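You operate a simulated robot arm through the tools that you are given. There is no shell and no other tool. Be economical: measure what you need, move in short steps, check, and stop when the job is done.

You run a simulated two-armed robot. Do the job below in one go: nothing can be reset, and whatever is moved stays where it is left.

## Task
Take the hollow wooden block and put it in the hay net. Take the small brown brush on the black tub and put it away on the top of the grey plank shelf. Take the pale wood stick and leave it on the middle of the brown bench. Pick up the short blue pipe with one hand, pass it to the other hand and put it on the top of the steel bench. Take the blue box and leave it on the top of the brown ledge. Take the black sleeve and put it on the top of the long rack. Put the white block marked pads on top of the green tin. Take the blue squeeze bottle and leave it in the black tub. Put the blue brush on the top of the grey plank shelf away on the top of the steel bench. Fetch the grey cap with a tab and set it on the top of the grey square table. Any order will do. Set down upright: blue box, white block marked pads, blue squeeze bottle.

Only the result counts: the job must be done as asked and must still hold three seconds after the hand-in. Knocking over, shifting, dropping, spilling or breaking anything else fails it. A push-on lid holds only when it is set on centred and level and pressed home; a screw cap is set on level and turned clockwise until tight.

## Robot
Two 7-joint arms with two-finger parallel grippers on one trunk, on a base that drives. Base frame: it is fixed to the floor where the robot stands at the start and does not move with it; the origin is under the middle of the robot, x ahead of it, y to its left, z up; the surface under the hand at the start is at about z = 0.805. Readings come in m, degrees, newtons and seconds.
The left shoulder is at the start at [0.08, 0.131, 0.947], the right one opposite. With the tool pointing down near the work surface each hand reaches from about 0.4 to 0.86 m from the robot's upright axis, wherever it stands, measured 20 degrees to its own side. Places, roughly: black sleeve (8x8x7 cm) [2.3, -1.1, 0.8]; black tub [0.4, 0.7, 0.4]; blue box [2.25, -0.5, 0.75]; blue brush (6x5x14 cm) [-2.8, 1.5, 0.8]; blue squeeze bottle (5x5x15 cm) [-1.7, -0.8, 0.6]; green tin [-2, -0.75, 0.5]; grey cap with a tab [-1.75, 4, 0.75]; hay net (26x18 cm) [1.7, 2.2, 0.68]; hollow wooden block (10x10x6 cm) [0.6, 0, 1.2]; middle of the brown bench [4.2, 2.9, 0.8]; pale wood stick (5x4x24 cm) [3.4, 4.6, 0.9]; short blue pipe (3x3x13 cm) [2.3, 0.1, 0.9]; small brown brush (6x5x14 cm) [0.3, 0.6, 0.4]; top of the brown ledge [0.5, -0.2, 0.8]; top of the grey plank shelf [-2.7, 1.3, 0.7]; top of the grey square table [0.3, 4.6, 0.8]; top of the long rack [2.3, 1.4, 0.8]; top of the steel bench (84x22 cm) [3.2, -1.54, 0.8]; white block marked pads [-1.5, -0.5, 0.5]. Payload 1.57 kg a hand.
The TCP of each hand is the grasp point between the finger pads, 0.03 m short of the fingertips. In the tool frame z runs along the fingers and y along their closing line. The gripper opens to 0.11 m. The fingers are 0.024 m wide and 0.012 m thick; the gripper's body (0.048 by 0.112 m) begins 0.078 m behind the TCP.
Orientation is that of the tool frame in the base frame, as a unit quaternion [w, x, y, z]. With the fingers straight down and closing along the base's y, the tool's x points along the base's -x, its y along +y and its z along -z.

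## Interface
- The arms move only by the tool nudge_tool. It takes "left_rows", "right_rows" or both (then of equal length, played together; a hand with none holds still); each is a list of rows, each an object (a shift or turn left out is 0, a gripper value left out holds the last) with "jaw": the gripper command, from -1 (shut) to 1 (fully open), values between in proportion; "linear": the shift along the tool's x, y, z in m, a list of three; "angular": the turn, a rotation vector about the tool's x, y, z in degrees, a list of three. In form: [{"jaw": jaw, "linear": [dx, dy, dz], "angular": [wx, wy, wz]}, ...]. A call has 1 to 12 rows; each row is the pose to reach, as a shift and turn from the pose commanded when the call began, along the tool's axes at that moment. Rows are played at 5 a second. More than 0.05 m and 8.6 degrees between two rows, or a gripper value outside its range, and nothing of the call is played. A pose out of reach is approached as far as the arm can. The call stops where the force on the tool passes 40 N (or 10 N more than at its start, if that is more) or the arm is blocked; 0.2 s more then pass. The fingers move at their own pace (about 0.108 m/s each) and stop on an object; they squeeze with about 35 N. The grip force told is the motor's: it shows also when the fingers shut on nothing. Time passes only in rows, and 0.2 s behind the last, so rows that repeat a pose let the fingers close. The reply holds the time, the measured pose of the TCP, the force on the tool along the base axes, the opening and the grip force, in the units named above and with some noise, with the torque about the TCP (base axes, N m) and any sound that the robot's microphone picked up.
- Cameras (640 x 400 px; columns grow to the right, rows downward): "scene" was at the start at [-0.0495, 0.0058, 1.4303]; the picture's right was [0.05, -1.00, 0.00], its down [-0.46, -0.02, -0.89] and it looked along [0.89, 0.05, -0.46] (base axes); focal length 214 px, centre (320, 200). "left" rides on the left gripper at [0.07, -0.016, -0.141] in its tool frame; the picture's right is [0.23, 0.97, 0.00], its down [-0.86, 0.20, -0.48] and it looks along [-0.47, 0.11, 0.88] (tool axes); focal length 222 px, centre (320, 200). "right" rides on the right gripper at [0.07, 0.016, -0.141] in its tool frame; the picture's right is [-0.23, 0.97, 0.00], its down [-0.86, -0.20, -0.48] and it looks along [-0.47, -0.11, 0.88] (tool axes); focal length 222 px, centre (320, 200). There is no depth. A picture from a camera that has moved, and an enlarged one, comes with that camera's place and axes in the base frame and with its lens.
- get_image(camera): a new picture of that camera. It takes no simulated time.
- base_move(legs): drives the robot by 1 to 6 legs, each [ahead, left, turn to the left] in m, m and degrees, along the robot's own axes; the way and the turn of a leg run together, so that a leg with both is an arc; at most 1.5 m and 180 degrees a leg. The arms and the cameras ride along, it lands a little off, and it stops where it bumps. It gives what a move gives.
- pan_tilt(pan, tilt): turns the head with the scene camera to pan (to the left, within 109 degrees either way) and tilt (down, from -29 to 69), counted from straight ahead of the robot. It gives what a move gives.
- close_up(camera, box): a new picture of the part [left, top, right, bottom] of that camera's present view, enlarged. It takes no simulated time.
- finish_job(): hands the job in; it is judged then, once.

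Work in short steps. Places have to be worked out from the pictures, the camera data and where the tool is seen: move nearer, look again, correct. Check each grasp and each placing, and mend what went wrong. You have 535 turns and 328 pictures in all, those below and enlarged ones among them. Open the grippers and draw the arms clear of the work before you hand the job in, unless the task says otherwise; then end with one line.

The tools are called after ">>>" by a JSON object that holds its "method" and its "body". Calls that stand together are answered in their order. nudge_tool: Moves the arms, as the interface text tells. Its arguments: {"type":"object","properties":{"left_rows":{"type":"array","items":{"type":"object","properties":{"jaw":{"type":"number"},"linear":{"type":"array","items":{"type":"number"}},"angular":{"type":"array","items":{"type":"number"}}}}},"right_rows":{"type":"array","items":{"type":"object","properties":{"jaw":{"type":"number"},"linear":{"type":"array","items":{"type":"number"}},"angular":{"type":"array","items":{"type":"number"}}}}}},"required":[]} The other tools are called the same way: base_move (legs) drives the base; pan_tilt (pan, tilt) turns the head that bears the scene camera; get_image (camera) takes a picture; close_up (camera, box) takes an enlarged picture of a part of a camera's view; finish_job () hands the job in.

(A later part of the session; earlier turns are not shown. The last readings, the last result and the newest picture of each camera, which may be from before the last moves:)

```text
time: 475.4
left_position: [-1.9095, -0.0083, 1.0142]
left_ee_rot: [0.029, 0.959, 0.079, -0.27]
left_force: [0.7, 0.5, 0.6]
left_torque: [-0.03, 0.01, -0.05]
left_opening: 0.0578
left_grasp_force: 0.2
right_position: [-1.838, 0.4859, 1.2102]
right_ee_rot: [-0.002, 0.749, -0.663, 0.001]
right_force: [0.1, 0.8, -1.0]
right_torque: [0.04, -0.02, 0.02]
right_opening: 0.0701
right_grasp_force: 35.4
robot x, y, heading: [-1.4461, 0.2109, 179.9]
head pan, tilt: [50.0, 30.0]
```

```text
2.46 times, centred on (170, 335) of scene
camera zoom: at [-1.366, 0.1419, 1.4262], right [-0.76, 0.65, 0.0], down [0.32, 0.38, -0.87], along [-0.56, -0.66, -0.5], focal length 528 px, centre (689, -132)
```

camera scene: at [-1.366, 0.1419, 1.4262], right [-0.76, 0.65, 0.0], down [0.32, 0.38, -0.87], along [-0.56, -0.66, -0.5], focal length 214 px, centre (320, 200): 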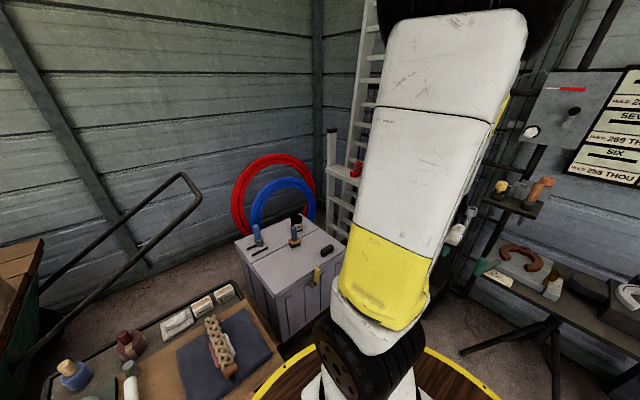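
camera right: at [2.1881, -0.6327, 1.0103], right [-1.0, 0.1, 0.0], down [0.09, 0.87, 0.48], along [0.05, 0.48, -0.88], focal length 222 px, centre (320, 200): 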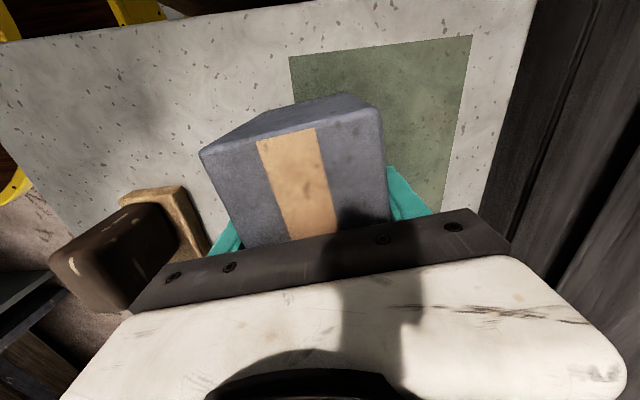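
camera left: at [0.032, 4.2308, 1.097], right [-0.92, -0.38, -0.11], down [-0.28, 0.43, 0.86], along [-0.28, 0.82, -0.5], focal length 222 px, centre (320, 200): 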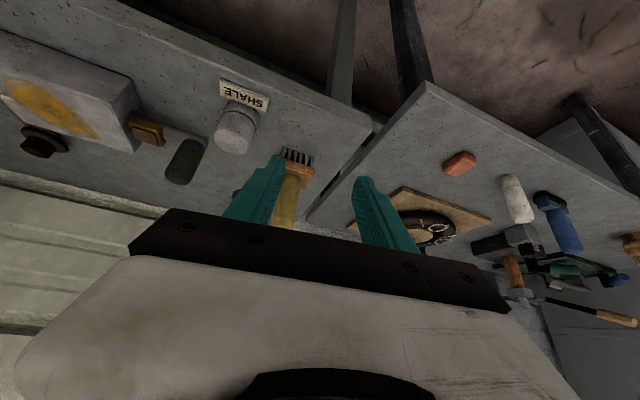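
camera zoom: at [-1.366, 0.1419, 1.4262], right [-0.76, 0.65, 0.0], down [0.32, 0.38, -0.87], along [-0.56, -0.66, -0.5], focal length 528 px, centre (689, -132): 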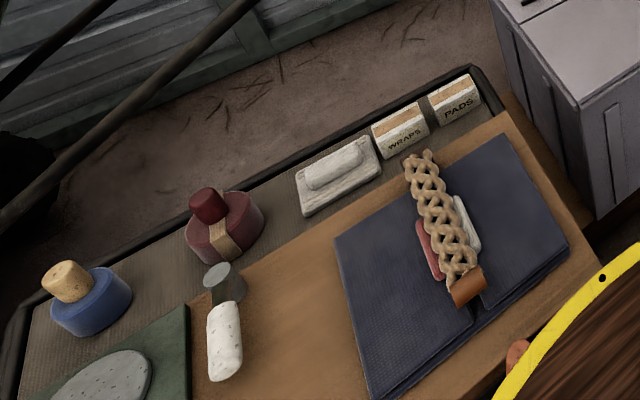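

PADS block, FERN-labelled tin (on the cabinet) and a blue item there. My left hand is free, so I'll fetch the bottle now: go to (−1.88, −0.1) facing south.

>>> {"method": "base_move", "body": {"legs": [[0, 0, 90], [0, -0.43, 0], [0.25, 0, 0]]}}

>>> {"method": "pan_tilt", "body": {"pan": 5, "tilt": 45}}

>>> {"method": "get_image", "body": {"camera": "scene"}}

>>> {"method": "get_image", "body": {"camera": "left"}}

```text
time: 483.3
left_position: [-1.6566, -0.5013, 1.0138]
left_ee_rot: [0.213, 0.619, 0.737, -0.17]
left_force: [0.4, -0.2, 0.2]
left_torque: [0.0, 0.0, -0.01]
left_opening: 0.058
left_grasp_force: 0.0
right_position: [-2.1516, -0.4349, 1.2102]
right_ee_rot: [-0.002, 0.998, 0.065, 0.0]
right_force: [0.8, 0.2, -0.6]
right_torque: [-0.02, 0.0, 0.0]
right_opening: 0.0697
right_grasp_force: 34.7
robot x, y, heading: [-1.8804, -0.039, -89.9]
head pan, tilt: [50.0, 30.0]
```

```text
time: 484.4
left_position: [-1.6556, -0.5018, 1.0127]
left_ee_rot: [0.213, 0.618, 0.737, -0.17]
left_force: [0.3, -1.1, -0.3]
left_torque: [0.03, 0.03, 0.0]
left_opening: 0.0577
left_grasp_force: 0.1
right_position: [-2.1515, -0.4347, 1.2107]
right_ee_rot: [-0.002, 0.998, 0.065, 0.0]
right_force: [0.6, 0.7, -2.3]
right_torque: [0.01, 0.03, 0.02]
right_opening: 0.0697
right_grasp_force: 34.5
robot x, y, heading: [-1.8812, -0.0414, -89.9]
head pan, tilt: [5.0, 45.0]
```

```text
121 pictures are left
camera scene: at [-1.8741, 0.0193, 1.4036], right [-1.0, -0.09, 0.0], down [-0.07, 0.7, -0.71], along [0.07, -0.7, -0.71], focal length 214 px, centre (320, 200)
```

scene: 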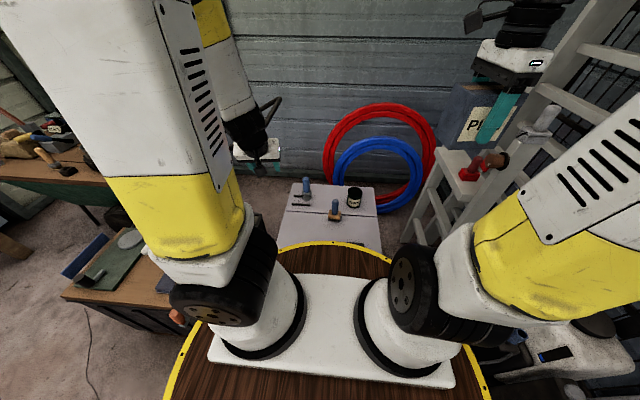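

```text
120 pictures are left
camera left: at [-1.6963, -0.3729, 1.0971], right [0.93, 0.36, -0.11], down [0.27, -0.44, 0.86], along [0.26, -0.82, -0.5], focal length 222 px, centre (320, 200)
```

left: 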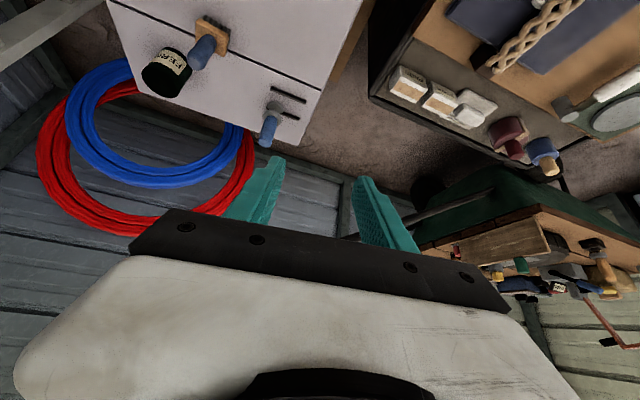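

>>> {"method": "close_up", "body": {"camera": "left", "box": [130, 10, 330, 160]}}

>>> {"method": "close_up", "body": {"camera": "left", "box": [370, 50, 580, 190]}}

>>> {"method": "close_up", "body": {"camera": "scene", "box": [260, 160, 400, 260]}}

```text
2.67 times, centred on (230, 85) of left
camera zoom: at [-1.6963, -0.3729, 1.0971], right [0.93, 0.36, -0.11], down [0.27, -0.44, 0.86], along [0.26, -0.82, -0.5], focal length 592 px, centre (560, 507)
```

zoom: 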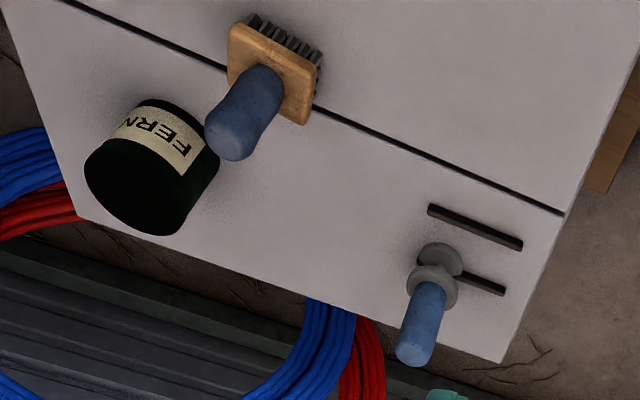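

```text
2.86 times, centred on (475, 120) of left
camera zoom: at [-1.6963, -0.3729, 1.0971], right [0.93, 0.36, -0.11], down [0.27, -0.44, 0.86], along [0.26, -0.82, -0.5], focal length 635 px, centre (-123, 429)
```

zoom: 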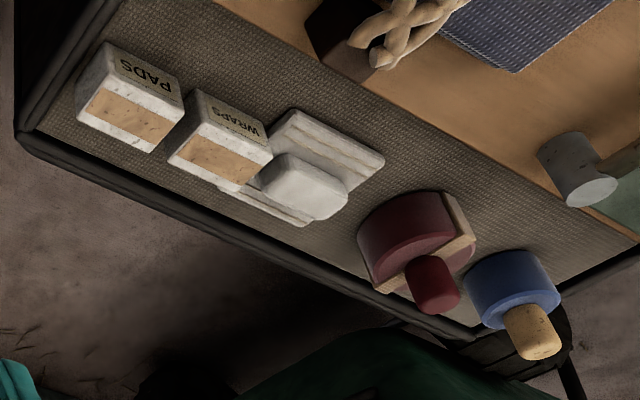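

```text
4.00 times, centred on (330, 210) of scene
camera zoom: at [-1.8741, 0.0193, 1.4036], right [-1.0, -0.09, 0.0], down [-0.07, 0.7, -0.71], along [0.07, -0.7, -0.71], focal length 858 px, centre (280, 160)
```

zoom: 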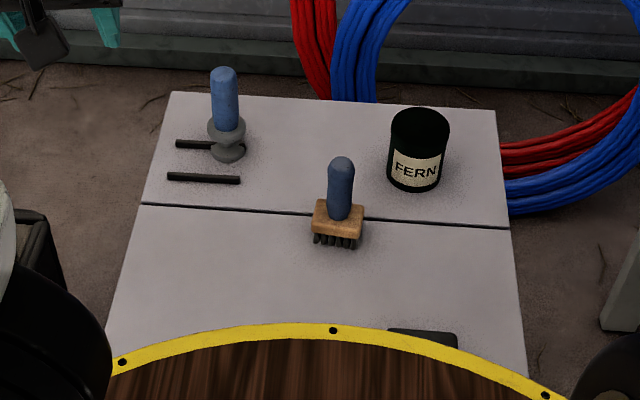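

By position and 15 cm height, the blue item with grey foot at (−1.722, −0.833) is the squeeze bottle. Move up 5 cm, then bring the left hand above it pointing straight down.

>>> {"method": "base_move", "body": {"legs": [[0.05, 0, 0]]}}

>>> {"method": "nudge_tool", "body": {"left_rows": [{"jaw": 0.1, "linear": [-0.018, -0.0146, 0.0343], "angular": [0.44, 3.94, 1.22]}, {"linear": [-0.036, -0.029, 0.0686], "angular": [0.88, 7.9, 2.45]}, {"linear": [-0.054, -0.044, 0.103], "angular": [1.3, 11.8, 3.7]}, {"linear": [-0.072, -0.0585, 0.137], "angular": [1.75, 15.75, 4.9]}, {"linear": [-0.09, -0.073, 0.172], "angular": [2.2, 19.7, 6.1]}, {"linear": [-0.108, -0.088, 0.206], "angular": [2.6, 23.6, 7.35]}, {"linear": [-0.126, -0.102, 0.24], "angular": [3.06, 27.6, 8.6]}, {"linear": [-0.1436, -0.117, 0.2746], "angular": [3.5, 31.5, 9.8]}, {"linear": [-0.1436, -0.117, 0.2746], "angular": [3.5, 31.5, 9.8]}]}}

>>> {"method": "get_image", "body": {"camera": "left"}}

```text
time: 485.4
left_position: [-1.6559, -0.5529, 1.0127]
left_ee_rot: [0.212, 0.618, 0.737, -0.171]
left_force: [0.3, -0.6, -0.5]
left_torque: [0.01, 0.02, -0.01]
left_opening: 0.0578
left_grasp_force: 0.0
right_position: [-2.1511, -0.4866, 1.2107]
right_ee_rot: [-0.002, 0.998, 0.066, 0.0]
right_force: [0.2, 0.4, -1.3]
right_torque: [0.0, 0.01, -0.01]
right_opening: 0.0695
right_grasp_force: 35.2
robot x, y, heading: [-1.8812, -0.0927, -89.6]
head pan, tilt: [5.0, 45.0]
```

```text
time: 487.4
left_position: [-1.7237, -0.8359, 0.8548]
left_ee_rot: [0.0, 0.708, 0.707, 0.001]
left_force: [-0.2, -0.5, -0.8]
left_torque: [0.0, 0.02, 0.0]
left_opening: 0.0604
left_grasp_force: 0.0
right_position: [-2.1513, -0.4867, 1.2114]
right_ee_rot: [-0.002, 0.998, 0.066, 0.0]
right_force: [0.1, -0.1, -1.4]
right_torque: [0.02, 0.02, 0.04]
right_opening: 0.0697
right_grasp_force: 35.0
robot x, y, heading: [-1.8797, -0.0954, -89.3]
head pan, tilt: [5.0, 45.0]
```

```text
116 pictures are left
camera left: at [-1.7388, -0.7663, 0.996], right [0.97, 0.23, 0.0], down [0.2, -0.86, 0.48], along [0.11, -0.46, -0.88], focal length 222 px, centre (320, 200)
```

left: 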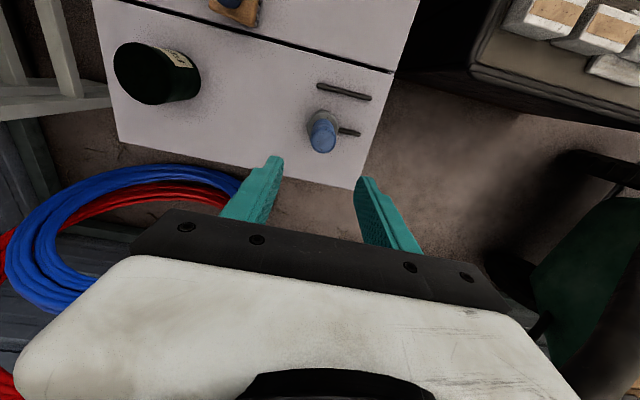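

Well aligned. Descend to z≈0.668 and grip the blue body.

>>> {"method": "nudge_tool", "body": {"left_rows": [{"linear": [0, 0.005, 0.045]}, {"linear": [0, 0.005, 0.09]}, {"linear": [0, 0.005, 0.135]}, {"linear": [0, 0.005, 0.17]}, {"linear": [0, 0.005, 0.187]}, {"linear": [0, 0.005, 0.187]}, {"jaw": -1, "linear": [0, 0.005, 0.187]}, {"linear": [0, 0.005, 0.187]}, {"linear": [0, 0.005, 0.187]}]}}

>>> {"method": "get_image", "body": {"camera": "left"}}

```text
time: 489.4
left_position: [-1.7164, -0.8343, 0.6666]
left_ee_rot: [0.0, 0.707, 0.707, 0.0]
left_force: [0.2, 0.5, 0.7]
left_torque: [-0.03, -0.01, 0.0]
left_opening: 0.0348
left_grasp_force: 34.7
right_position: [-2.151, -0.4856, 1.2108]
right_ee_rot: [-0.002, 0.998, 0.067, -0.001]
right_force: [0.9, -0.6, -1.0]
right_torque: [-0.02, 0.02, -0.01]
right_opening: 0.0698
right_grasp_force: 35.5
robot x, y, heading: [-1.8821, -0.0916, -89.5]
head pan, tilt: [5.0, 45.0]
```

```text
115 pictures are left
camera left: at [-1.7319, -0.7645, 0.8089], right [0.97, 0.23, 0.0], down [0.2, -0.86, 0.48], along [0.11, -0.47, -0.88], focal length 222 px, centre (320, 200)
```

left: 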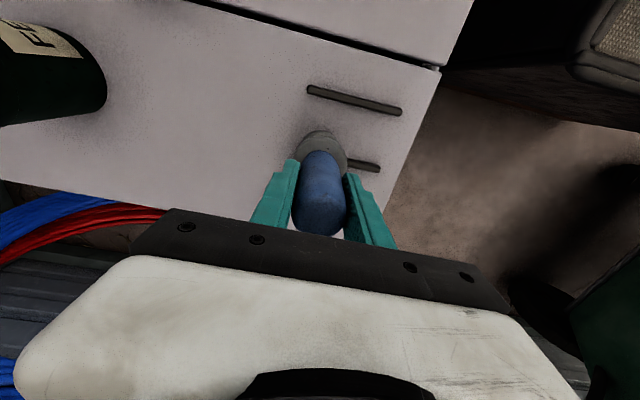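

Gripped (0.035 m). Lift 0.46 m then draw back.

>>> {"method": "nudge_tool", "body": {"left_rows": [{"linear": [0, 0, -0.045]}, {"linear": [0, 0, -0.09]}, {"linear": [0, 0, -0.135]}, {"linear": [0, 0, -0.18]}, {"linear": [0.01, 0, -0.225]}, {"linear": [0.03, 0, -0.265]}, {"linear": [0.06, 0, -0.3]}, {"linear": [0.09, 0, -0.335]}, {"linear": [0.12, 0, -0.37]}, {"linear": [0.15, 0, -0.405]}, {"linear": [0.18, 0, -0.44]}, {"linear": [0.21, 0, -0.46]}]}}

>>> {"method": "get_image", "body": {"camera": "scene"}}

```text
time: 492.0
left_position: [-1.7158, -0.6229, 1.1281]
left_ee_rot: [0.0, 0.708, 0.707, 0.0]
left_force: [1.0, -0.5, -2.1]
left_torque: [0.03, 0.0, 0.0]
left_opening: 0.0352
left_grasp_force: 34.6
right_position: [-2.1503, -0.4863, 1.2099]
right_ee_rot: [-0.002, 0.998, 0.067, 0.0]
right_force: [-0.5, -0.1, -2.0]
right_torque: [0.03, 0.0, 0.02]
right_opening: 0.0696
right_grasp_force: 35.0
robot x, y, heading: [-1.8793, -0.0936, -89.4]
head pan, tilt: [5.0, 45.0]
```

```text
114 pictures are left
camera scene: at [-1.8738, -0.0319, 1.4036], right [-1.0, -0.09, 0.0], down [-0.07, 0.7, -0.71], along [0.07, -0.7, -0.71], focal length 214 px, centre (320, 200)
```

scene: 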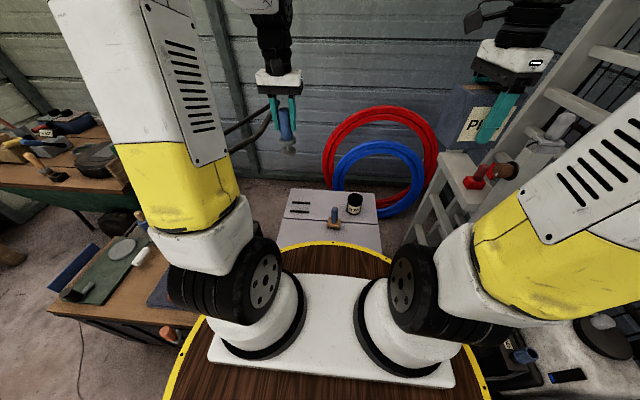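

Bottle in hand. Back up, turn east, and drive to the start area by the ledge and tub.

>>> {"method": "base_move", "body": {"legs": [[-0.24, 0, 0], [0, 0, 89.5], [1.2, 0, 0], [0.5, 0, 0]]}}

>>> {"method": "pan_tilt", "body": {"pan": -15, "tilt": 35}}

>>> {"method": "get_image", "body": {"camera": "scene"}}

```text
time: 500.5
left_position: [-0.7794, 0.2013, 1.127]
left_ee_rot: [-0.002, 0.081, 0.997, -0.001]
left_force: [0.8, 0.7, -2.8]
left_torque: [0.0, 0.04, 0.02]
left_opening: 0.0351
left_grasp_force: 34.7
right_position: [-0.9828, -0.2053, 1.2105]
right_ee_rot: [0.0, 0.717, 0.697, -0.002]
right_force: [0.0, -0.4, -2.0]
right_torque: [-0.01, 0.03, 0.0]
right_opening: 0.0698
right_grasp_force: 35.5
robot x, y, heading: [-1.3292, 0.1241, -8.6]
head pan, tilt: [5.0, 45.0]
stopped in leg 3: the robot was blocked; the commanded pose is now the measured one
```

```text
time: 501.3
left_position: [-0.7796, 0.2022, 1.1262]
left_ee_rot: [0.0, 0.08, 0.997, -0.001]
left_force: [-0.1, 0.4, -2.9]
left_torque: [-0.05, -0.02, -0.01]
left_opening: 0.0347
left_grasp_force: 35.2
right_position: [-0.9837, -0.2075, 1.2102]
right_ee_rot: [0.0, 0.717, 0.697, -0.002]
right_force: [0.0, 0.2, -0.6]
right_torque: [-0.03, 0.0, 0.02]
right_opening: 0.0696
right_grasp_force: 34.7
robot x, y, heading: [-1.3312, 0.1262, -8.7]
head pan, tilt: [-15.0, 35.0]
```

```text
113 pictures are left
camera scene: at [-1.3886, 0.1117, 1.4184], right [-0.4, -0.92, 0.0], down [-0.53, 0.23, -0.82], along [0.75, -0.33, -0.57], focal length 214 px, centre (320, 200)
```

scene: 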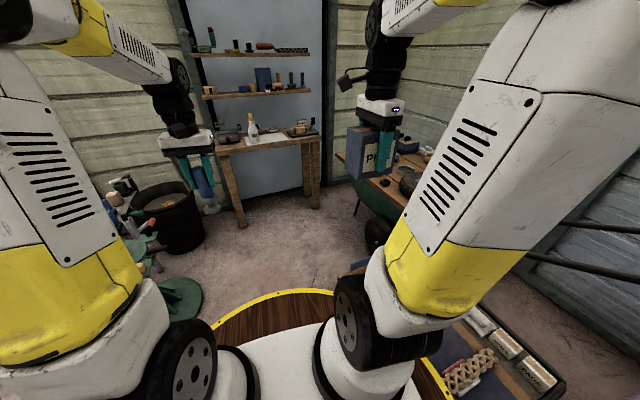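

Bumped the low cart's edge lightly. Move north 8 cm, straighten, and continue in a slightly bowed path.

>>> {"method": "base_move", "body": {"legs": [[0, 0.08, 8.7], [0.35, 0, 0], [0.3, -0.07, 0], [0.55, 0, 0]]}}

>>> {"method": "pan_tilt", "body": {"pan": -15, "tilt": 40}}

>>> {"method": "get_image", "body": {"camera": "scene"}}

```text
time: 508.7
left_position: [0.3976, 0.3097, 1.1275]
left_ee_rot: [-0.001, -0.003, 1.0, -0.001]
left_force: [0.4, -1.0, -3.1]
left_torque: [0.01, 0.02, -0.05]
left_opening: 0.035
left_grasp_force: 35.2
right_position: [0.2658, -0.1278, 1.2107]
right_ee_rot: [-0.002, 0.656, 0.755, -0.001]
right_force: [0.1, -0.2, -1.5]
right_torque: [0.02, -0.01, 0.02]
right_opening: 0.0698
right_grasp_force: 35.2
robot x, y, heading: [-0.1347, 0.1403, 0.8]
head pan, tilt: [-15.0, 35.0]
```

```text
time: 509.3
left_position: [0.3985, 0.3089, 1.1271]
left_ee_rot: [-0.001, -0.003, 1.0, -0.001]
left_force: [-0.4, 0.1, -1.7]
left_torque: [0.0, 0.0, 0.0]
left_opening: 0.0349
left_grasp_force: 34.5
right_position: [0.2654, -0.1271, 1.2108]
right_ee_rot: [0.0, 0.656, 0.755, -0.002]
right_force: [-0.6, 0.1, -1.3]
right_torque: [0.0, -0.05, 0.03]
right_opening: 0.0697
right_grasp_force: 34.7
robot x, y, heading: [-0.1306, 0.1364, 0.7]
head pan, tilt: [-15.0, 40.0]
```

```text
112 pictures are left
camera scene: at [-0.1895, 0.1192, 1.4109], right [-0.24, -0.97, 0.0], down [-0.62, 0.16, -0.77], along [0.74, -0.19, -0.64], focal length 214 px, centre (320, 200)
```

scene: 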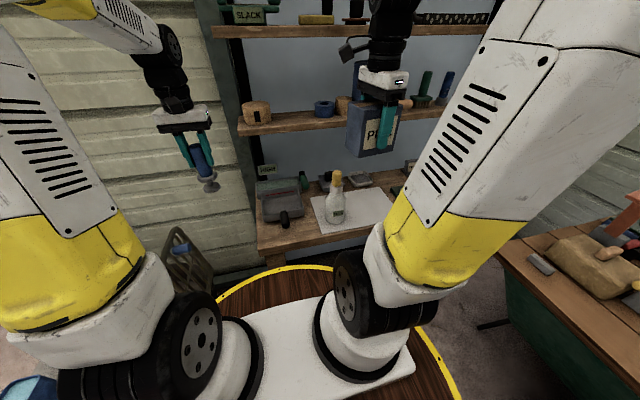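

First the bottle into the tub: turn left 30° and bring the left hand over the tub centre (≈0.36, 0.71).

>>> {"method": "base_move", "body": {"legs": [[0, 0, 30]]}}

>>> {"method": "pan_tilt", "body": {"pan": 20, "tilt": 45}}

>>> {"method": "get_image", "body": {"camera": "left"}}

>>> {"method": "get_image", "body": {"camera": "scene"}}

```text
time: 511.2
left_position: [0.2444, 0.5499, 1.1267]
left_ee_rot: [-0.001, -0.259, 0.966, -0.001]
left_force: [-0.5, -0.6, -2.5]
left_torque: [0.01, 0.0, 0.02]
left_opening: 0.035
left_grasp_force: 35.1
right_position: [0.3452, 0.1049, 1.2108]
right_ee_rot: [0.001, 0.441, 0.897, -0.002]
right_force: [-0.1, 0.9, -0.3]
right_torque: [0.02, -0.01, -0.01]
right_opening: 0.0695
right_grasp_force: 34.9
robot x, y, heading: [-0.1327, 0.1414, 30.6]
head pan, tilt: [-15.0, 40.0]
```

```text
time: 512.2
left_position: [0.2453, 0.5501, 1.126]
left_ee_rot: [0.0, -0.259, 0.966, -0.001]
left_force: [0.8, 0.0, -2.2]
left_torque: [-0.01, 0.0, -0.01]
left_opening: 0.0351
left_grasp_force: 35.0
right_position: [0.3465, 0.1042, 1.211]
right_ee_rot: [0.0, 0.441, 0.897, -0.002]
right_force: [0.1, -0.4, -0.8]
right_torque: [0.0, 0.03, 0.0]
right_opening: 0.0699
right_grasp_force: 35.0
robot x, y, heading: [-0.1314, 0.1422, 30.6]
head pan, tilt: [20.0, 45.0]
```

```text
111 pictures are left
camera left: at [0.1943, 0.5016, 1.2688], right [-0.68, 0.73, 0.0], down [0.64, 0.6, 0.48], along [0.35, 0.33, -0.88], focal length 222 px, centre (320, 200)
```

left: 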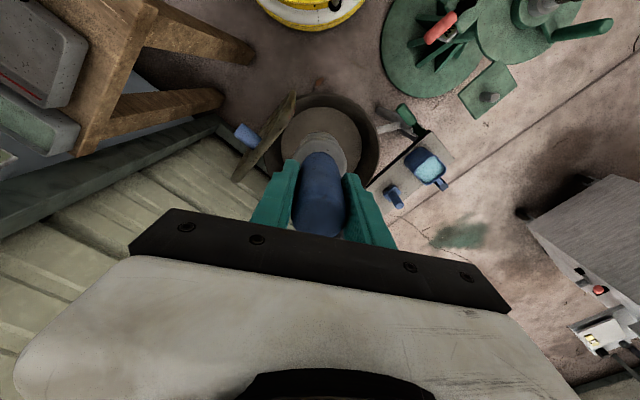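

```text
110 pictures are left
camera scene: at [-0.2008, 0.1337, 1.4036], right [0.77, -0.64, 0.0], down [-0.45, -0.55, -0.71], along [0.45, 0.55, -0.71], focal length 214 px, centre (320, 200)
```

scene: 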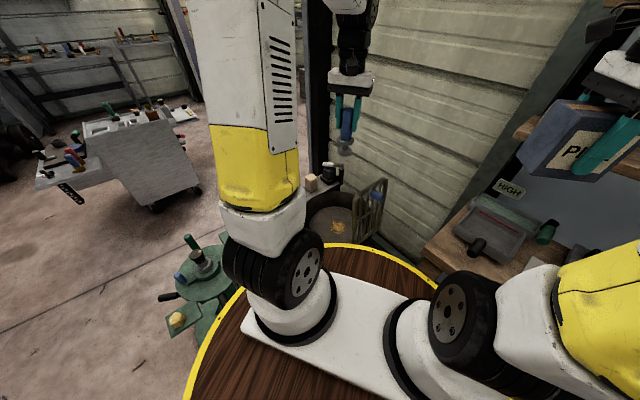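

Tub floor centre re-estimated at ≈(0.33, 0.66). Move above it and down to z≈0.80.

>>> {"method": "nudge_tool", "body": {"left_rows": [{"linear": [-0.035, 0.015, 0.005]}, {"linear": [-0.07, 0.03, 0.01]}, {"linear": [-0.105, 0.045, 0.02]}, {"linear": [-0.1286, 0.0528, 0.06]}, {"linear": [-0.1286, 0.0528, 0.105]}, {"linear": [-0.1286, 0.0528, 0.15]}, {"linear": [-0.1286, 0.0528, 0.195]}, {"linear": [-0.1286, 0.0528, 0.24]}, {"linear": [-0.1286, 0.0528, 0.285]}, {"linear": [-0.1286, 0.0528, 0.326]}, {"linear": [-0.1286, 0.0528, 0.326]}]}}

>>> {"method": "get_image", "body": {"camera": "left"}}

>>> {"method": "close_up", "body": {"camera": "scene", "box": [270, 120, 430, 270]}}

```text
time: 514.6
left_position: [0.3296, 0.6591, 0.802]
left_ee_rot: [-0.001, -0.26, 0.966, -0.001]
left_force: [-0.8, -0.3, -2.8]
left_torque: [0.02, 0.0, 0.0]
left_opening: 0.0352
left_grasp_force: 35.1
right_position: [0.3465, 0.1048, 1.2098]
right_ee_rot: [0.0, 0.441, 0.897, -0.002]
right_force: [-0.7, -0.9, -1.7]
right_torque: [-0.02, -0.02, -0.01]
right_opening: 0.0696
right_grasp_force: 35.4
robot x, y, heading: [-0.1305, 0.1402, 30.6]
head pan, tilt: [20.0, 45.0]
```

```text
109 pictures are left
camera left: at [0.2782, 0.6109, 0.9432], right [-0.68, 0.73, 0.0], down [0.64, 0.6, 0.48], along [0.35, 0.33, -0.88], focal length 222 px, centre (320, 200)
```

left: 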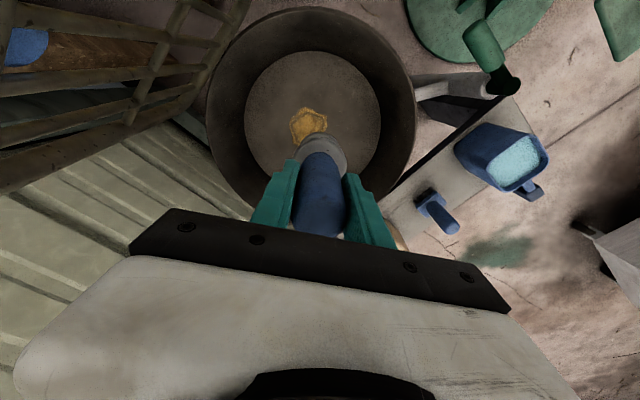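

```text
2.67 times, centred on (350, 195) of scene
camera zoom: at [-0.2008, 0.1338, 1.4036], right [0.77, -0.64, 0.0], down [-0.45, -0.55, -0.71], along [0.45, 0.55, -0.71], focal length 572 px, centre (240, 213)
```

zoom: 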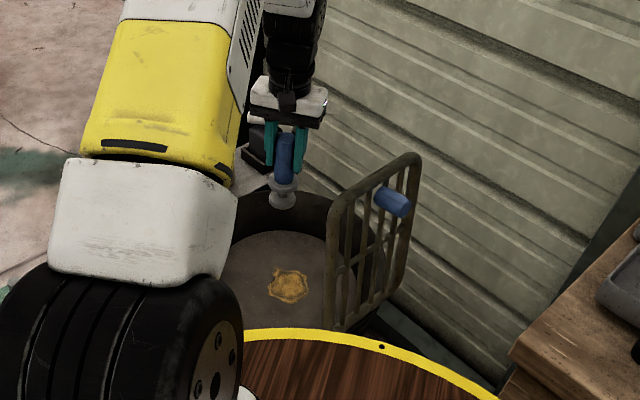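

Landing point is the tub's floor centre. Lower to near the floor, then in small steps.

>>> {"method": "nudge_tool", "body": {"left_rows": [{"linear": [0, 0, 0.045]}, {"linear": [0, 0, 0.09]}, {"linear": [0, 0, 0.135]}, {"linear": [0, 0, 0.18]}, {"linear": [0, 0, 0.225]}, {"linear": [0, 0, 0.245]}, {"linear": [0, 0, 0.252]}, {"linear": [0, 0, 0.257]}, {"linear": [0, 0, 0.261]}, {"linear": [0, 0, 0.265]}, {"linear": [0, 0, 0.269]}, {"linear": [0, 0, 0.273]}]}}

>>> {"method": "get_image", "body": {"camera": "left"}}

```text
time: 517.2
left_position: [0.3299, 0.6585, 0.5274]
left_ee_rot: [0.0, -0.259, 0.966, -0.001]
left_force: [-1.1, -0.7, -2.9]
left_torque: [0.0, 0.0, 0.0]
left_opening: 0.0351
left_grasp_force: 35.0
right_position: [0.3457, 0.1044, 1.2117]
right_ee_rot: [0.0, 0.441, 0.897, -0.002]
right_force: [0.2, 0.1, -1.2]
right_torque: [-0.01, 0.02, 0.03]
right_opening: 0.0699
right_grasp_force: 35.3
robot x, y, heading: [-0.1351, 0.1373, 30.4]
head pan, tilt: [20.0, 45.0]
```

```text
107 pictures are left
camera left: at [0.2786, 0.6105, 0.6698], right [-0.68, 0.73, 0.0], down [0.64, 0.6, 0.48], along [0.35, 0.33, -0.88], focal length 222 px, centre (320, 200)
```

left: 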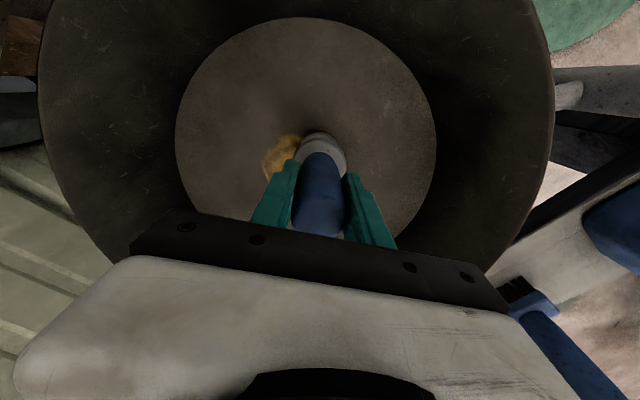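

Not yet touching; continue in 4 mm steps.

>>> {"method": "nudge_tool", "body": {"left_rows": [{"linear": [0, 0, 0.004]}, {"linear": [0, 0, 0.008]}, {"linear": [0, 0, 0.012]}, {"linear": [0, 0, 0.016]}, {"linear": [0, 0, 0.02]}, {"linear": [0, 0, 0.024]}, {"linear": [0, 0, 0.028]}, {"linear": [0, 0, 0.032]}, {"linear": [0, 0, 0.036]}, {"linear": [0, 0, 0.04]}]}}

```text
time: 518.2
left_position: [0.3318, 0.6601, 0.5165]
left_ee_rot: [0.001, -0.26, 0.966, -0.001]
left_force: [-5.1, -4.0, 14.2]
left_torque: [-0.24, 0.19, -0.02]
left_opening: 0.0349
left_grasp_force: 35.1
right_position: [0.3464, 0.1047, 1.2108]
right_ee_rot: [0.0, 0.441, 0.897, -0.002]
right_force: [0.3, -0.2, -1.7]
right_torque: [0.0, -0.02, 0.02]
right_opening: 0.0695
right_grasp_force: 35.1
robot x, y, heading: [-0.1296, 0.1392, 30.4]
head pan, tilt: [20.0, 45.0]
stopped in row 4 (left hand): the force on the tool passed its limit at 50 N (the readings are from after the stop); the commanded pose is now the measured one
```

Contact with the tub floor. Release and rise straight up.

>>> {"method": "nudge_tool", "body": {"left_rows": [{"jaw": -0.15}, {"jaw": 0.1}, {"linear": [0, 0, 0]}, {"linear": [0, 0, -0.03]}, {"linear": [0, 0, -0.07]}, {"linear": [0, 0, -0.115]}, {"linear": [0, 0, -0.16]}, {"linear": [0, 0, -0.205]}, {"linear": [0, 0, -0.25]}, {"linear": [0, 0, -0.295]}, {"linear": [0, 0, -0.34]}, {"linear": [0, 0, -0.385]}]}}

>>> {"method": "get_image", "body": {"camera": "left"}}

```text
time: 520.8
left_position: [0.3312, 0.6596, 0.9029]
left_ee_rot: [0.001, -0.26, 0.966, 0.0]
left_force: [-0.4, -0.7, 0.1]
left_torque: [-0.02, -0.04, -0.01]
left_opening: 0.0603
left_grasp_force: 0.1
right_position: [0.3459, 0.1048, 1.2107]
right_ee_rot: [0.0, 0.441, 0.898, -0.002]
right_force: [1.3, 1.0, -2.2]
right_torque: [-0.03, 0.03, -0.02]
right_opening: 0.0695
right_grasp_force: 35.4
robot x, y, heading: [-0.1281, 0.1428, 30.3]
head pan, tilt: [20.0, 45.0]
```

```text
106 pictures are left
camera left: at [0.2807, 0.6111, 1.0448], right [-0.68, 0.73, 0.0], down [0.64, 0.6, 0.48], along [0.35, 0.33, -0.88], focal length 222 px, centre (320, 200)
```

left: 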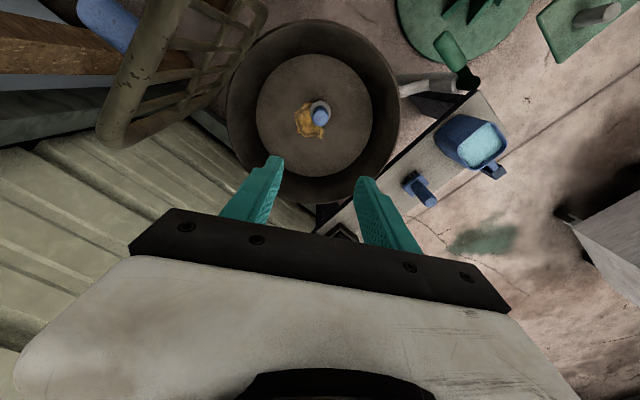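

Bottle stands in the tub. Retract the left hand and turn right to face the ledge.

>>> {"method": "nudge_tool", "body": {"left_rows": [{"linear": [0.02, 0, -0.04]}, {"linear": [0.05, 0, -0.08]}, {"linear": [0.09, 0, -0.1]}, {"linear": [0.13, 0, -0.12]}, {"linear": [0.17, 0, -0.14]}, {"linear": [0.2, 0, -0.16]}]}}

>>> {"method": "base_move", "body": {"legs": [[0, 0, -30]]}}

>>> {"method": "pan_tilt", "body": {"pan": -10, "tilt": 42}}

>>> {"method": "get_image", "body": {"camera": "scene"}}

>>> {"method": "get_image", "body": {"camera": "right"}}

```text
time: 522.2
left_position: [0.156, 0.5619, 1.0612]
left_ee_rot: [0.001, -0.26, 0.966, 0.001]
left_force: [0.4, 0.7, -0.7]
left_torque: [-0.02, 0.02, -0.04]
left_opening: 0.0606
left_grasp_force: 0.1
right_position: [0.3471, 0.105, 1.2114]
right_ee_rot: [0.0, 0.44, 0.898, -0.003]
right_force: [0.3, -1.0, -1.5]
right_torque: [-0.01, 0.03, 0.02]
right_opening: 0.0697
right_grasp_force: 35.3
robot x, y, heading: [-0.1369, 0.1422, 30.4]
head pan, tilt: [20.0, 45.0]
```

```text
time: 524.1
left_position: [0.3277, 0.361, 1.0594]
left_ee_rot: [0.001, 0.001, 1.0, 0.0]
left_force: [-0.7, -0.2, 0.6]
left_torque: [-0.01, -0.01, 0.0]
left_opening: 0.0608
left_grasp_force: 0.1
right_position: [0.2644, -0.1302, 1.2108]
right_ee_rot: [0.0, 0.658, 0.753, -0.001]
right_force: [0.3, -0.1, -0.8]
right_torque: [0.0, 0.0, 0.0]
right_opening: 0.07
right_grasp_force: 34.7
robot x, y, heading: [-0.1317, 0.1375, 0.5]
head pan, tilt: [20.0, 45.0]
```

```text
time: 525.0
left_position: [0.3283, 0.3604, 1.0615]
left_ee_rot: [0.001, 0.0, 1.0, -0.001]
left_force: [-0.5, -0.4, 0.5]
left_torque: [0.02, 0.0, -0.01]
left_opening: 0.0605
left_grasp_force: 0.1
right_position: [0.2634, -0.1293, 1.2115]
right_ee_rot: [0.0, 0.659, 0.752, -0.001]
right_force: [-0.5, 0.4, -0.4]
right_torque: [-0.02, 0.07, 0.0]
right_opening: 0.0698
right_grasp_force: 34.8
robot x, y, heading: [-0.135, 0.1424, 0.8]
head pan, tilt: [-10.0, 42.0]
```

```text
105 pictures are left
camera scene: at [-0.1896, 0.1269, 1.4079], right [-0.16, -0.99, 0.0], down [-0.66, 0.11, -0.74], along [0.73, -0.12, -0.67], focal length 214 px, centre (320, 200)
```

scene: 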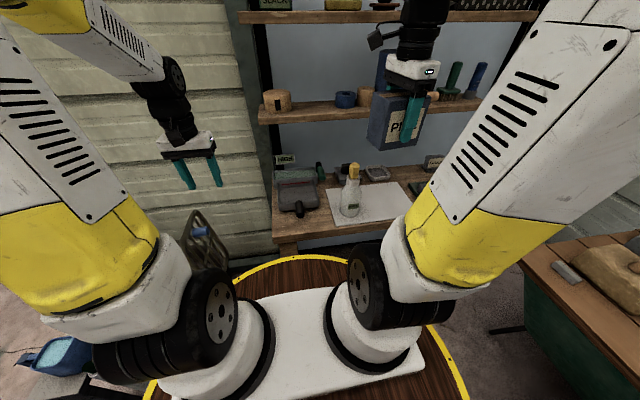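

```text
104 pictures are left
camera right: at [0.2703, -0.0574, 1.3514], right [1.0, -0.1, 0.0], down [-0.08, -0.87, 0.48], along [-0.05, -0.48, -0.88], focal length 222 px, centre (320, 200)
```

right: 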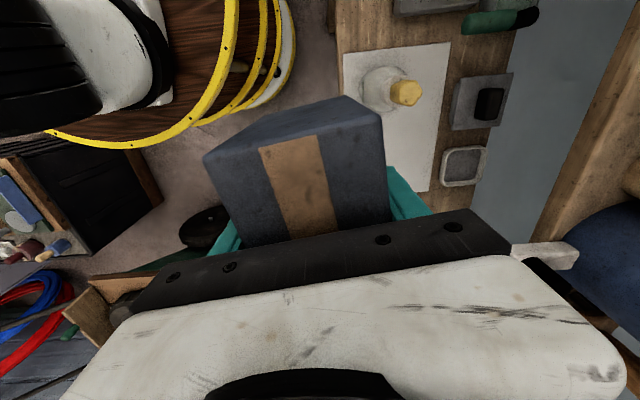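

White sheet spans x≈0.31–0.56; spray bottle at (0.375, −0.09). I'll set the box at (0.42, −0.255), staying in front of the shelf. Move sideways first, then forward, then partly down.

>>> {"method": "nudge_tool", "body": {"right_rows": [{"linear": [-0.045, 0, 0.0]}, {"linear": [-0.09, 0, 0.01]}, {"linear": [-0.135, 0, 0.02]}, {"linear": [-0.1455, 0.035, 0.04]}, {"linear": [-0.1455, 0.07, 0.06]}, {"linear": [-0.1455, 0.105, 0.08]}, {"linear": [-0.1455, 0.139, 0.11]}, {"linear": [-0.1455, 0.139, 0.15]}, {"linear": [-0.1455, 0.139, 0.19]}, {"linear": [-0.1455, 0.139, 0.21]}]}}

>>> {"method": "get_image", "body": {"camera": "right"}}

>>> {"method": "get_image", "body": {"camera": "scene"}}

```text
time: 526.8
left_position: [0.3269, 0.3607, 1.062]
left_ee_rot: [0.002, 0.001, 1.0, -0.001]
left_force: [-0.3, -0.3, -0.4]
left_torque: [0.05, 0.0, -0.02]
left_opening: 0.0608
left_grasp_force: 0.1
right_position: [0.4202, -0.2574, 1.0854]
right_ee_rot: [0.005, 0.659, 0.752, 0.001]
right_force: [-19.4, 8.7, 11.6]
right_torque: [-0.62, -2.41, 0.28]
right_opening: 0.0697
right_grasp_force: 35.3
robot x, y, heading: [-0.1324, 0.1405, 0.4]
head pan, tilt: [-10.0, 42.0]
stopped in row 8 (right hand): the force on the tool passed its limit at 75 N (the readings are from after the stop); the commanded pose is now the measured one
```

```text
103 pictures are left
camera right: at [0.425, -0.1833, 1.2259], right [1.0, -0.1, 0.01], down [-0.09, -0.87, 0.48], along [-0.04, -0.48, -0.88], focal length 222 px, centre (320, 200)
```

right: 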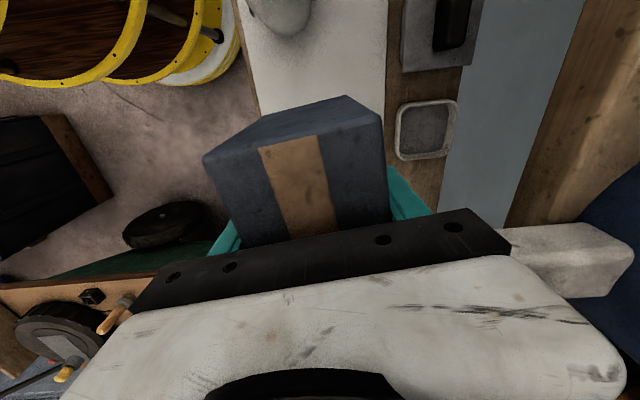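

```text
102 pictures are left
camera scene: at [-0.1917, 0.1276, 1.4079], right [-0.17, -0.99, 0.0], down [-0.66, 0.11, -0.74], along [0.73, -0.12, -0.67], focal length 214 px, centre (320, 200)
```

scene: 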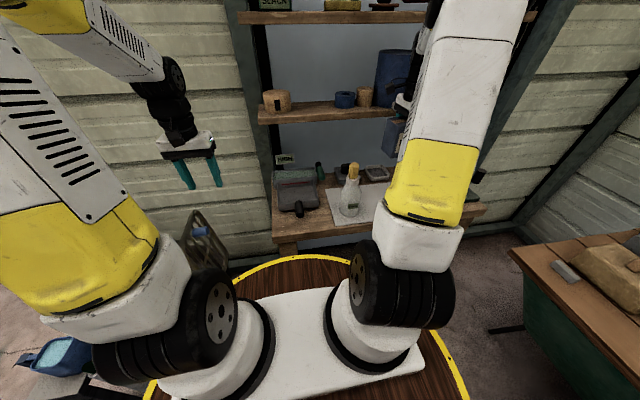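

The gripper touched a white item overhanging the shelf. Back straight off and inspect that item.

>>> {"method": "nudge_tool", "body": {"right_rows": [{"linear": [0, -0.03, 0]}, {"linear": [0, -0.06, 0]}, {"linear": [0, -0.1, 0]}, {"linear": [0, -0.1, 0]}]}}

>>> {"method": "get_image", "body": {"camera": "right"}}

>>> {"method": "close_up", "body": {"camera": "scene", "box": [330, 60, 500, 220]}}

```text
time: 527.8
left_position: [0.3282, 0.3609, 1.0605]
left_ee_rot: [0.001, 0.001, 1.0, -0.001]
left_force: [0.6, -0.6, -0.6]
left_torque: [-0.02, 0.0, 0.02]
left_opening: 0.0607
left_grasp_force: 0.0
right_position: [0.322, -0.2712, 1.0802]
right_ee_rot: [0.005, 0.659, 0.752, 0.001]
right_force: [0.5, 0.6, -1.4]
right_torque: [0.0, 0.0, 0.01]
right_opening: 0.0697
right_grasp_force: 35.4
robot x, y, heading: [-0.1314, 0.1433, 0.6]
head pan, tilt: [-10.0, 42.0]
```

```text
101 pictures are left
camera right: at [0.3278, -0.1981, 1.2217], right [1.0, -0.1, 0.01], down [-0.09, -0.87, 0.48], along [-0.04, -0.48, -0.88], focal length 222 px, centre (320, 200)
```

right: 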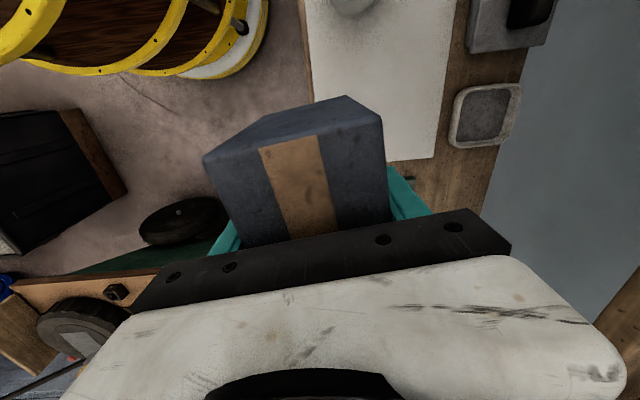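

```text
2.50 times, centred on (415, 140) of scene
camera zoom: at [-0.1899, 0.1269, 1.4079], right [-0.17, -0.99, 0.0], down [-0.66, 0.11, -0.74], along [0.73, -0.12, -0.67], focal length 536 px, centre (82, 350)
```

zoom: 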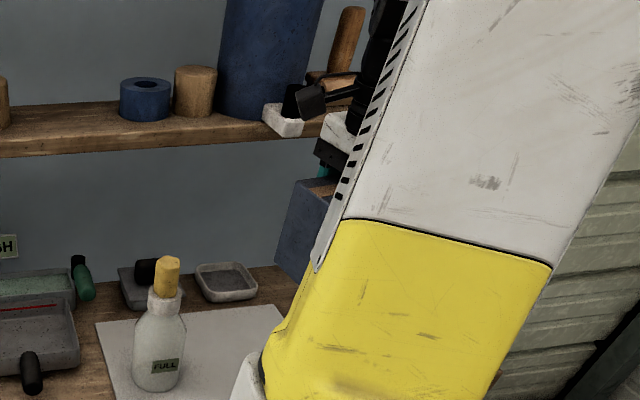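

>>> {"method": "nudge_tool", "body": {"right_rows": [{"linear": [-0.02, -0.04, -0.02]}, {"linear": [-0.06, -0.06, -0.04]}, {"linear": [-0.1, -0.06, -0.06]}, {"linear": [-0.14, -0.06, -0.08]}]}}

>>> {"method": "close_up", "body": {"camera": "scene", "box": [330, 60, 500, 220]}}

```text
time: 528.8
left_position: [0.3283, 0.3617, 1.0612]
left_ee_rot: [0.001, 0.001, 1.0, -0.002]
left_force: [-0.1, 0.8, -0.6]
left_torque: [-0.03, -0.05, 0.0]
left_opening: 0.0606
left_grasp_force: 0.0
right_position: [0.2787, -0.4156, 1.1639]
right_ee_rot: [0.006, 0.659, 0.752, 0.001]
right_force: [-0.1, 0.5, -0.5]
right_torque: [-0.02, 0.01, 0.0]
right_opening: 0.0697
right_grasp_force: 35.2
robot x, y, heading: [-0.1291, 0.1417, 0.7]
head pan, tilt: [-10.0, 42.0]
```

```text
2.50 times, centred on (415, 140) of scene
camera zoom: at [-0.19, 0.1272, 1.4079], right [-0.17, -0.99, 0.0], down [-0.66, 0.11, -0.74], along [0.73, -0.12, -0.67], focal length 536 px, centre (82, 350)
```

zoom: 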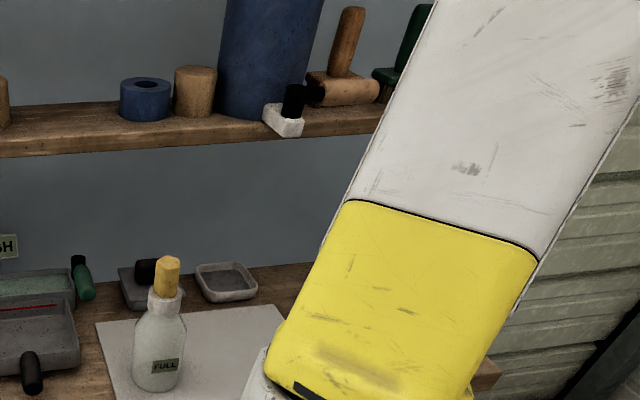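

The white item is still where it was (≈0.53, −0.28). Place the box a bit nearer the front, at (0.385, −0.26), with clear margin below that item.

>>> {"method": "nudge_tool", "body": {"right_rows": [{"linear": [0.0, 0.03, 0.03], "angular": [0.54, 0.44, 0]}, {"linear": [0.0, 0.06, 0.06], "angular": [0.54, 0.44, 0]}, {"linear": [0.0, 0.08, 0.1], "angular": [0.54, 0.44, 0]}, {"linear": [0.03, 0.1, 0.13], "angular": [0.54, 0.44, 0]}, {"linear": [0.07, 0.11, 0.15], "angular": [0.54, 0.44, 0]}, {"linear": [0.11, 0.12, 0.165], "angular": [0.54, 0.44, 0]}, {"linear": [0.14, 0.1255, 0.18], "angular": [0.54, 0.44, 0]}, {"linear": [0.14, 0.1255, 0.2], "angular": [0.54, 0.44, 0]}]}}

>>> {"method": "get_image", "body": {"camera": "right"}}

>>> {"method": "get_image", "body": {"camera": "scene"}}

```text
time: 530.6
left_position: [0.3287, 0.3616, 1.0611]
left_ee_rot: [0.001, 0.0, 1.0, -0.001]
left_force: [0.3, 0.0, 0.5]
left_torque: [-0.02, 0.02, 0.0]
left_opening: 0.0605
left_grasp_force: 0.1
right_position: [0.3906, -0.2604, 0.9624]
right_ee_rot: [0.0, 0.659, 0.752, 0.0]
right_force: [0.9, -0.8, -0.6]
right_torque: [0.01, -0.01, -0.01]
right_opening: 0.0697
right_grasp_force: 34.0
robot x, y, heading: [-0.1317, 0.1398, 0.4]
head pan, tilt: [-10.0, 42.0]
```

```text
98 pictures are left
camera right: at [0.3971, -0.1891, 1.1027], right [1.0, -0.1, 0.0], down [-0.09, -0.87, 0.48], along [-0.05, -0.48, -0.88], focal length 222 px, centre (320, 200)
```

right: 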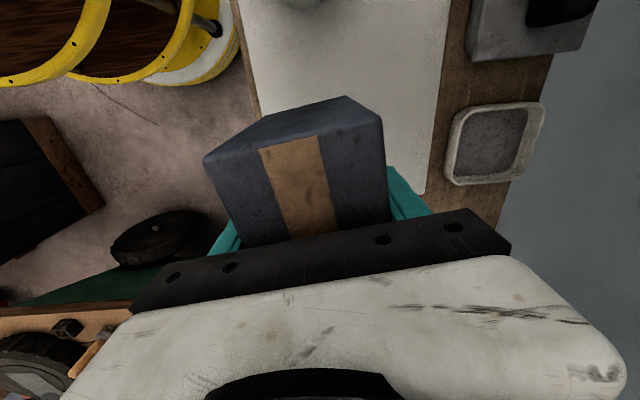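

```text
97 pictures are left
camera scene: at [-0.19, 0.1269, 1.4079], right [-0.17, -0.99, 0.0], down [-0.66, 0.11, -0.74], along [0.73, -0.12, -0.67], focal length 214 px, centre (320, 200)
```

scene: 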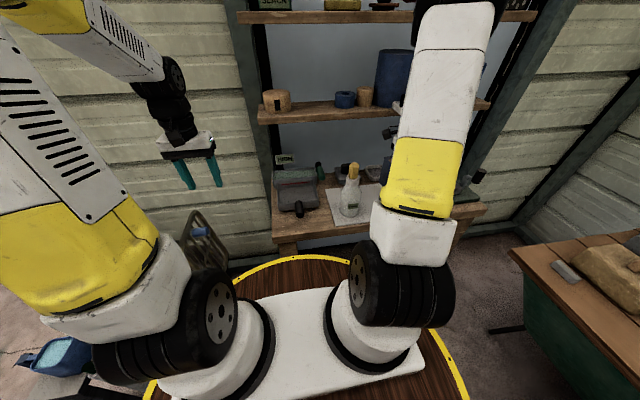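

Footprint is fully on the ledge. Lower to contact.

>>> {"method": "nudge_tool", "body": {"right_rows": [{"linear": [0, 0.01, 0.03]}, {"linear": [0, 0.01, 0.06]}, {"linear": [0, 0.01, 0.08]}, {"linear": [0, 0.01, 0.087]}, {"linear": [0, 0.01, 0.091]}, {"linear": [0, 0.01, 0.095]}, {"linear": [0, 0.01, 0.099]}, {"linear": [0, 0.01, 0.103]}, {"linear": [0, 0.01, 0.107]}, {"linear": [0, 0.01, 0.111]}]}}

>>> {"method": "get_image", "body": {"camera": "right"}}

```text
time: 532.8
left_position: [0.3274, 0.3602, 1.0615]
left_ee_rot: [0.001, 0.002, 1.0, -0.001]
left_force: [-0.1, 0.1, 0.8]
left_torque: [-0.03, -0.01, 0.01]
left_opening: 0.0602
left_grasp_force: 0.1
right_position: [0.4007, -0.2595, 0.854]
right_ee_rot: [0.001, 0.659, 0.752, 0.001]
right_force: [-7.6, 3.2, 31.4]
right_torque: [0.42, 0.97, 0.04]
right_opening: 0.0697
right_grasp_force: 34.8
robot x, y, heading: [-0.1308, 0.1428, 0.2]
head pan, tilt: [-10.0, 42.0]
```

```text
96 pictures are left
camera right: at [0.4058, -0.1884, 0.9951], right [1.0, -0.1, 0.0], down [-0.09, -0.87, 0.48], along [-0.04, -0.48, -0.88], focal length 222 px, centre (320, 200)
```

right: 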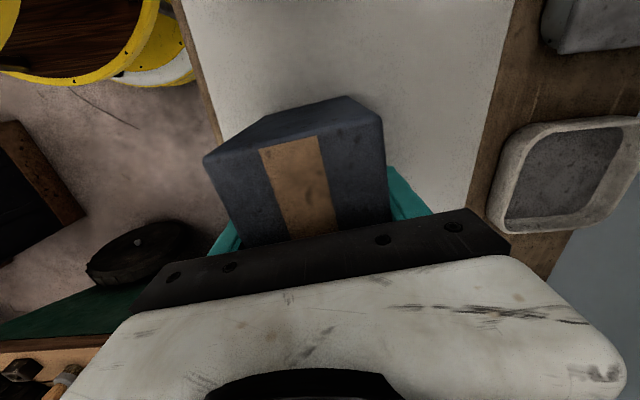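

Contact. Ease off, release, rise a little, and withdraw back toward me.

>>> {"method": "nudge_tool", "body": {"right_rows": [{"linear": [0, 0, -0.003]}, {"jaw": 0.5, "linear": [0, 0, -0.003]}, {"jaw": 0.65, "linear": [0, 0, -0.003]}, {"linear": [0, 0, -0.003]}, {"linear": [0, 0, -0.03]}, {"linear": [0, 0, -0.065]}, {"linear": [0, 0, -0.1]}, {"linear": [0, -0.04, -0.12]}, {"linear": [0, -0.08, -0.14]}, {"linear": [0, -0.12, -0.17]}, {"linear": [0, -0.14, -0.21]}]}}

>>> {"method": "get_image", "body": {"camera": "right"}}

>>> {"method": "get_image", "body": {"camera": "scene"}}

```text
time: 535.2
left_position: [0.3283, 0.3602, 1.0612]
left_ee_rot: [0.0, 0.001, 1.0, -0.001]
left_force: [0.9, 0.4, -0.3]
left_torque: [0.02, 0.04, 0.0]
left_opening: 0.0606
left_grasp_force: 0.0
right_position: [0.2605, -0.2802, 1.0586]
right_ee_rot: [0.0, 0.659, 0.752, 0.0]
right_force: [-0.1, 0.7, 0.2]
right_torque: [0.01, 0.02, 0.03]
right_opening: 0.0907
right_grasp_force: 0.0
robot x, y, heading: [-0.1282, 0.1402, 0.7]
head pan, tilt: [-10.0, 42.0]
```

```text
95 pictures are left
camera right: at [0.2669, -0.2081, 1.2], right [1.0, -0.1, 0.0], down [-0.09, -0.87, 0.48], along [-0.05, -0.48, -0.88], focal length 222 px, centre (320, 200)
```

right: 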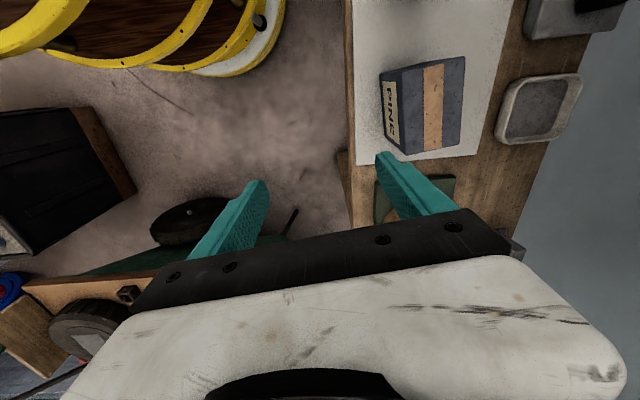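

```text
94 pictures are left
camera scene: at [-0.1894, 0.1268, 1.4079], right [-0.17, -0.99, 0.0], down [-0.66, 0.11, -0.74], along [0.73, -0.12, -0.67], focal length 214 px, centre (320, 200)
```

scene: 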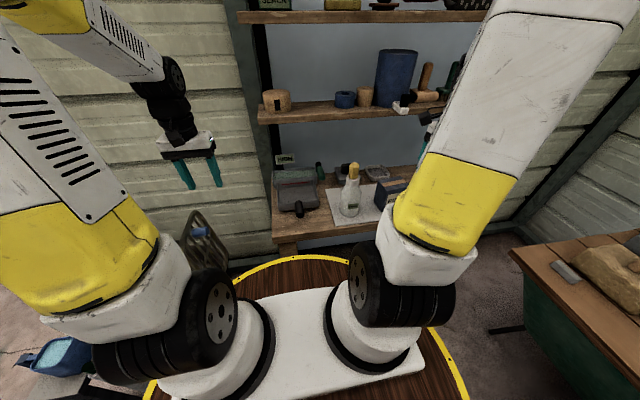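

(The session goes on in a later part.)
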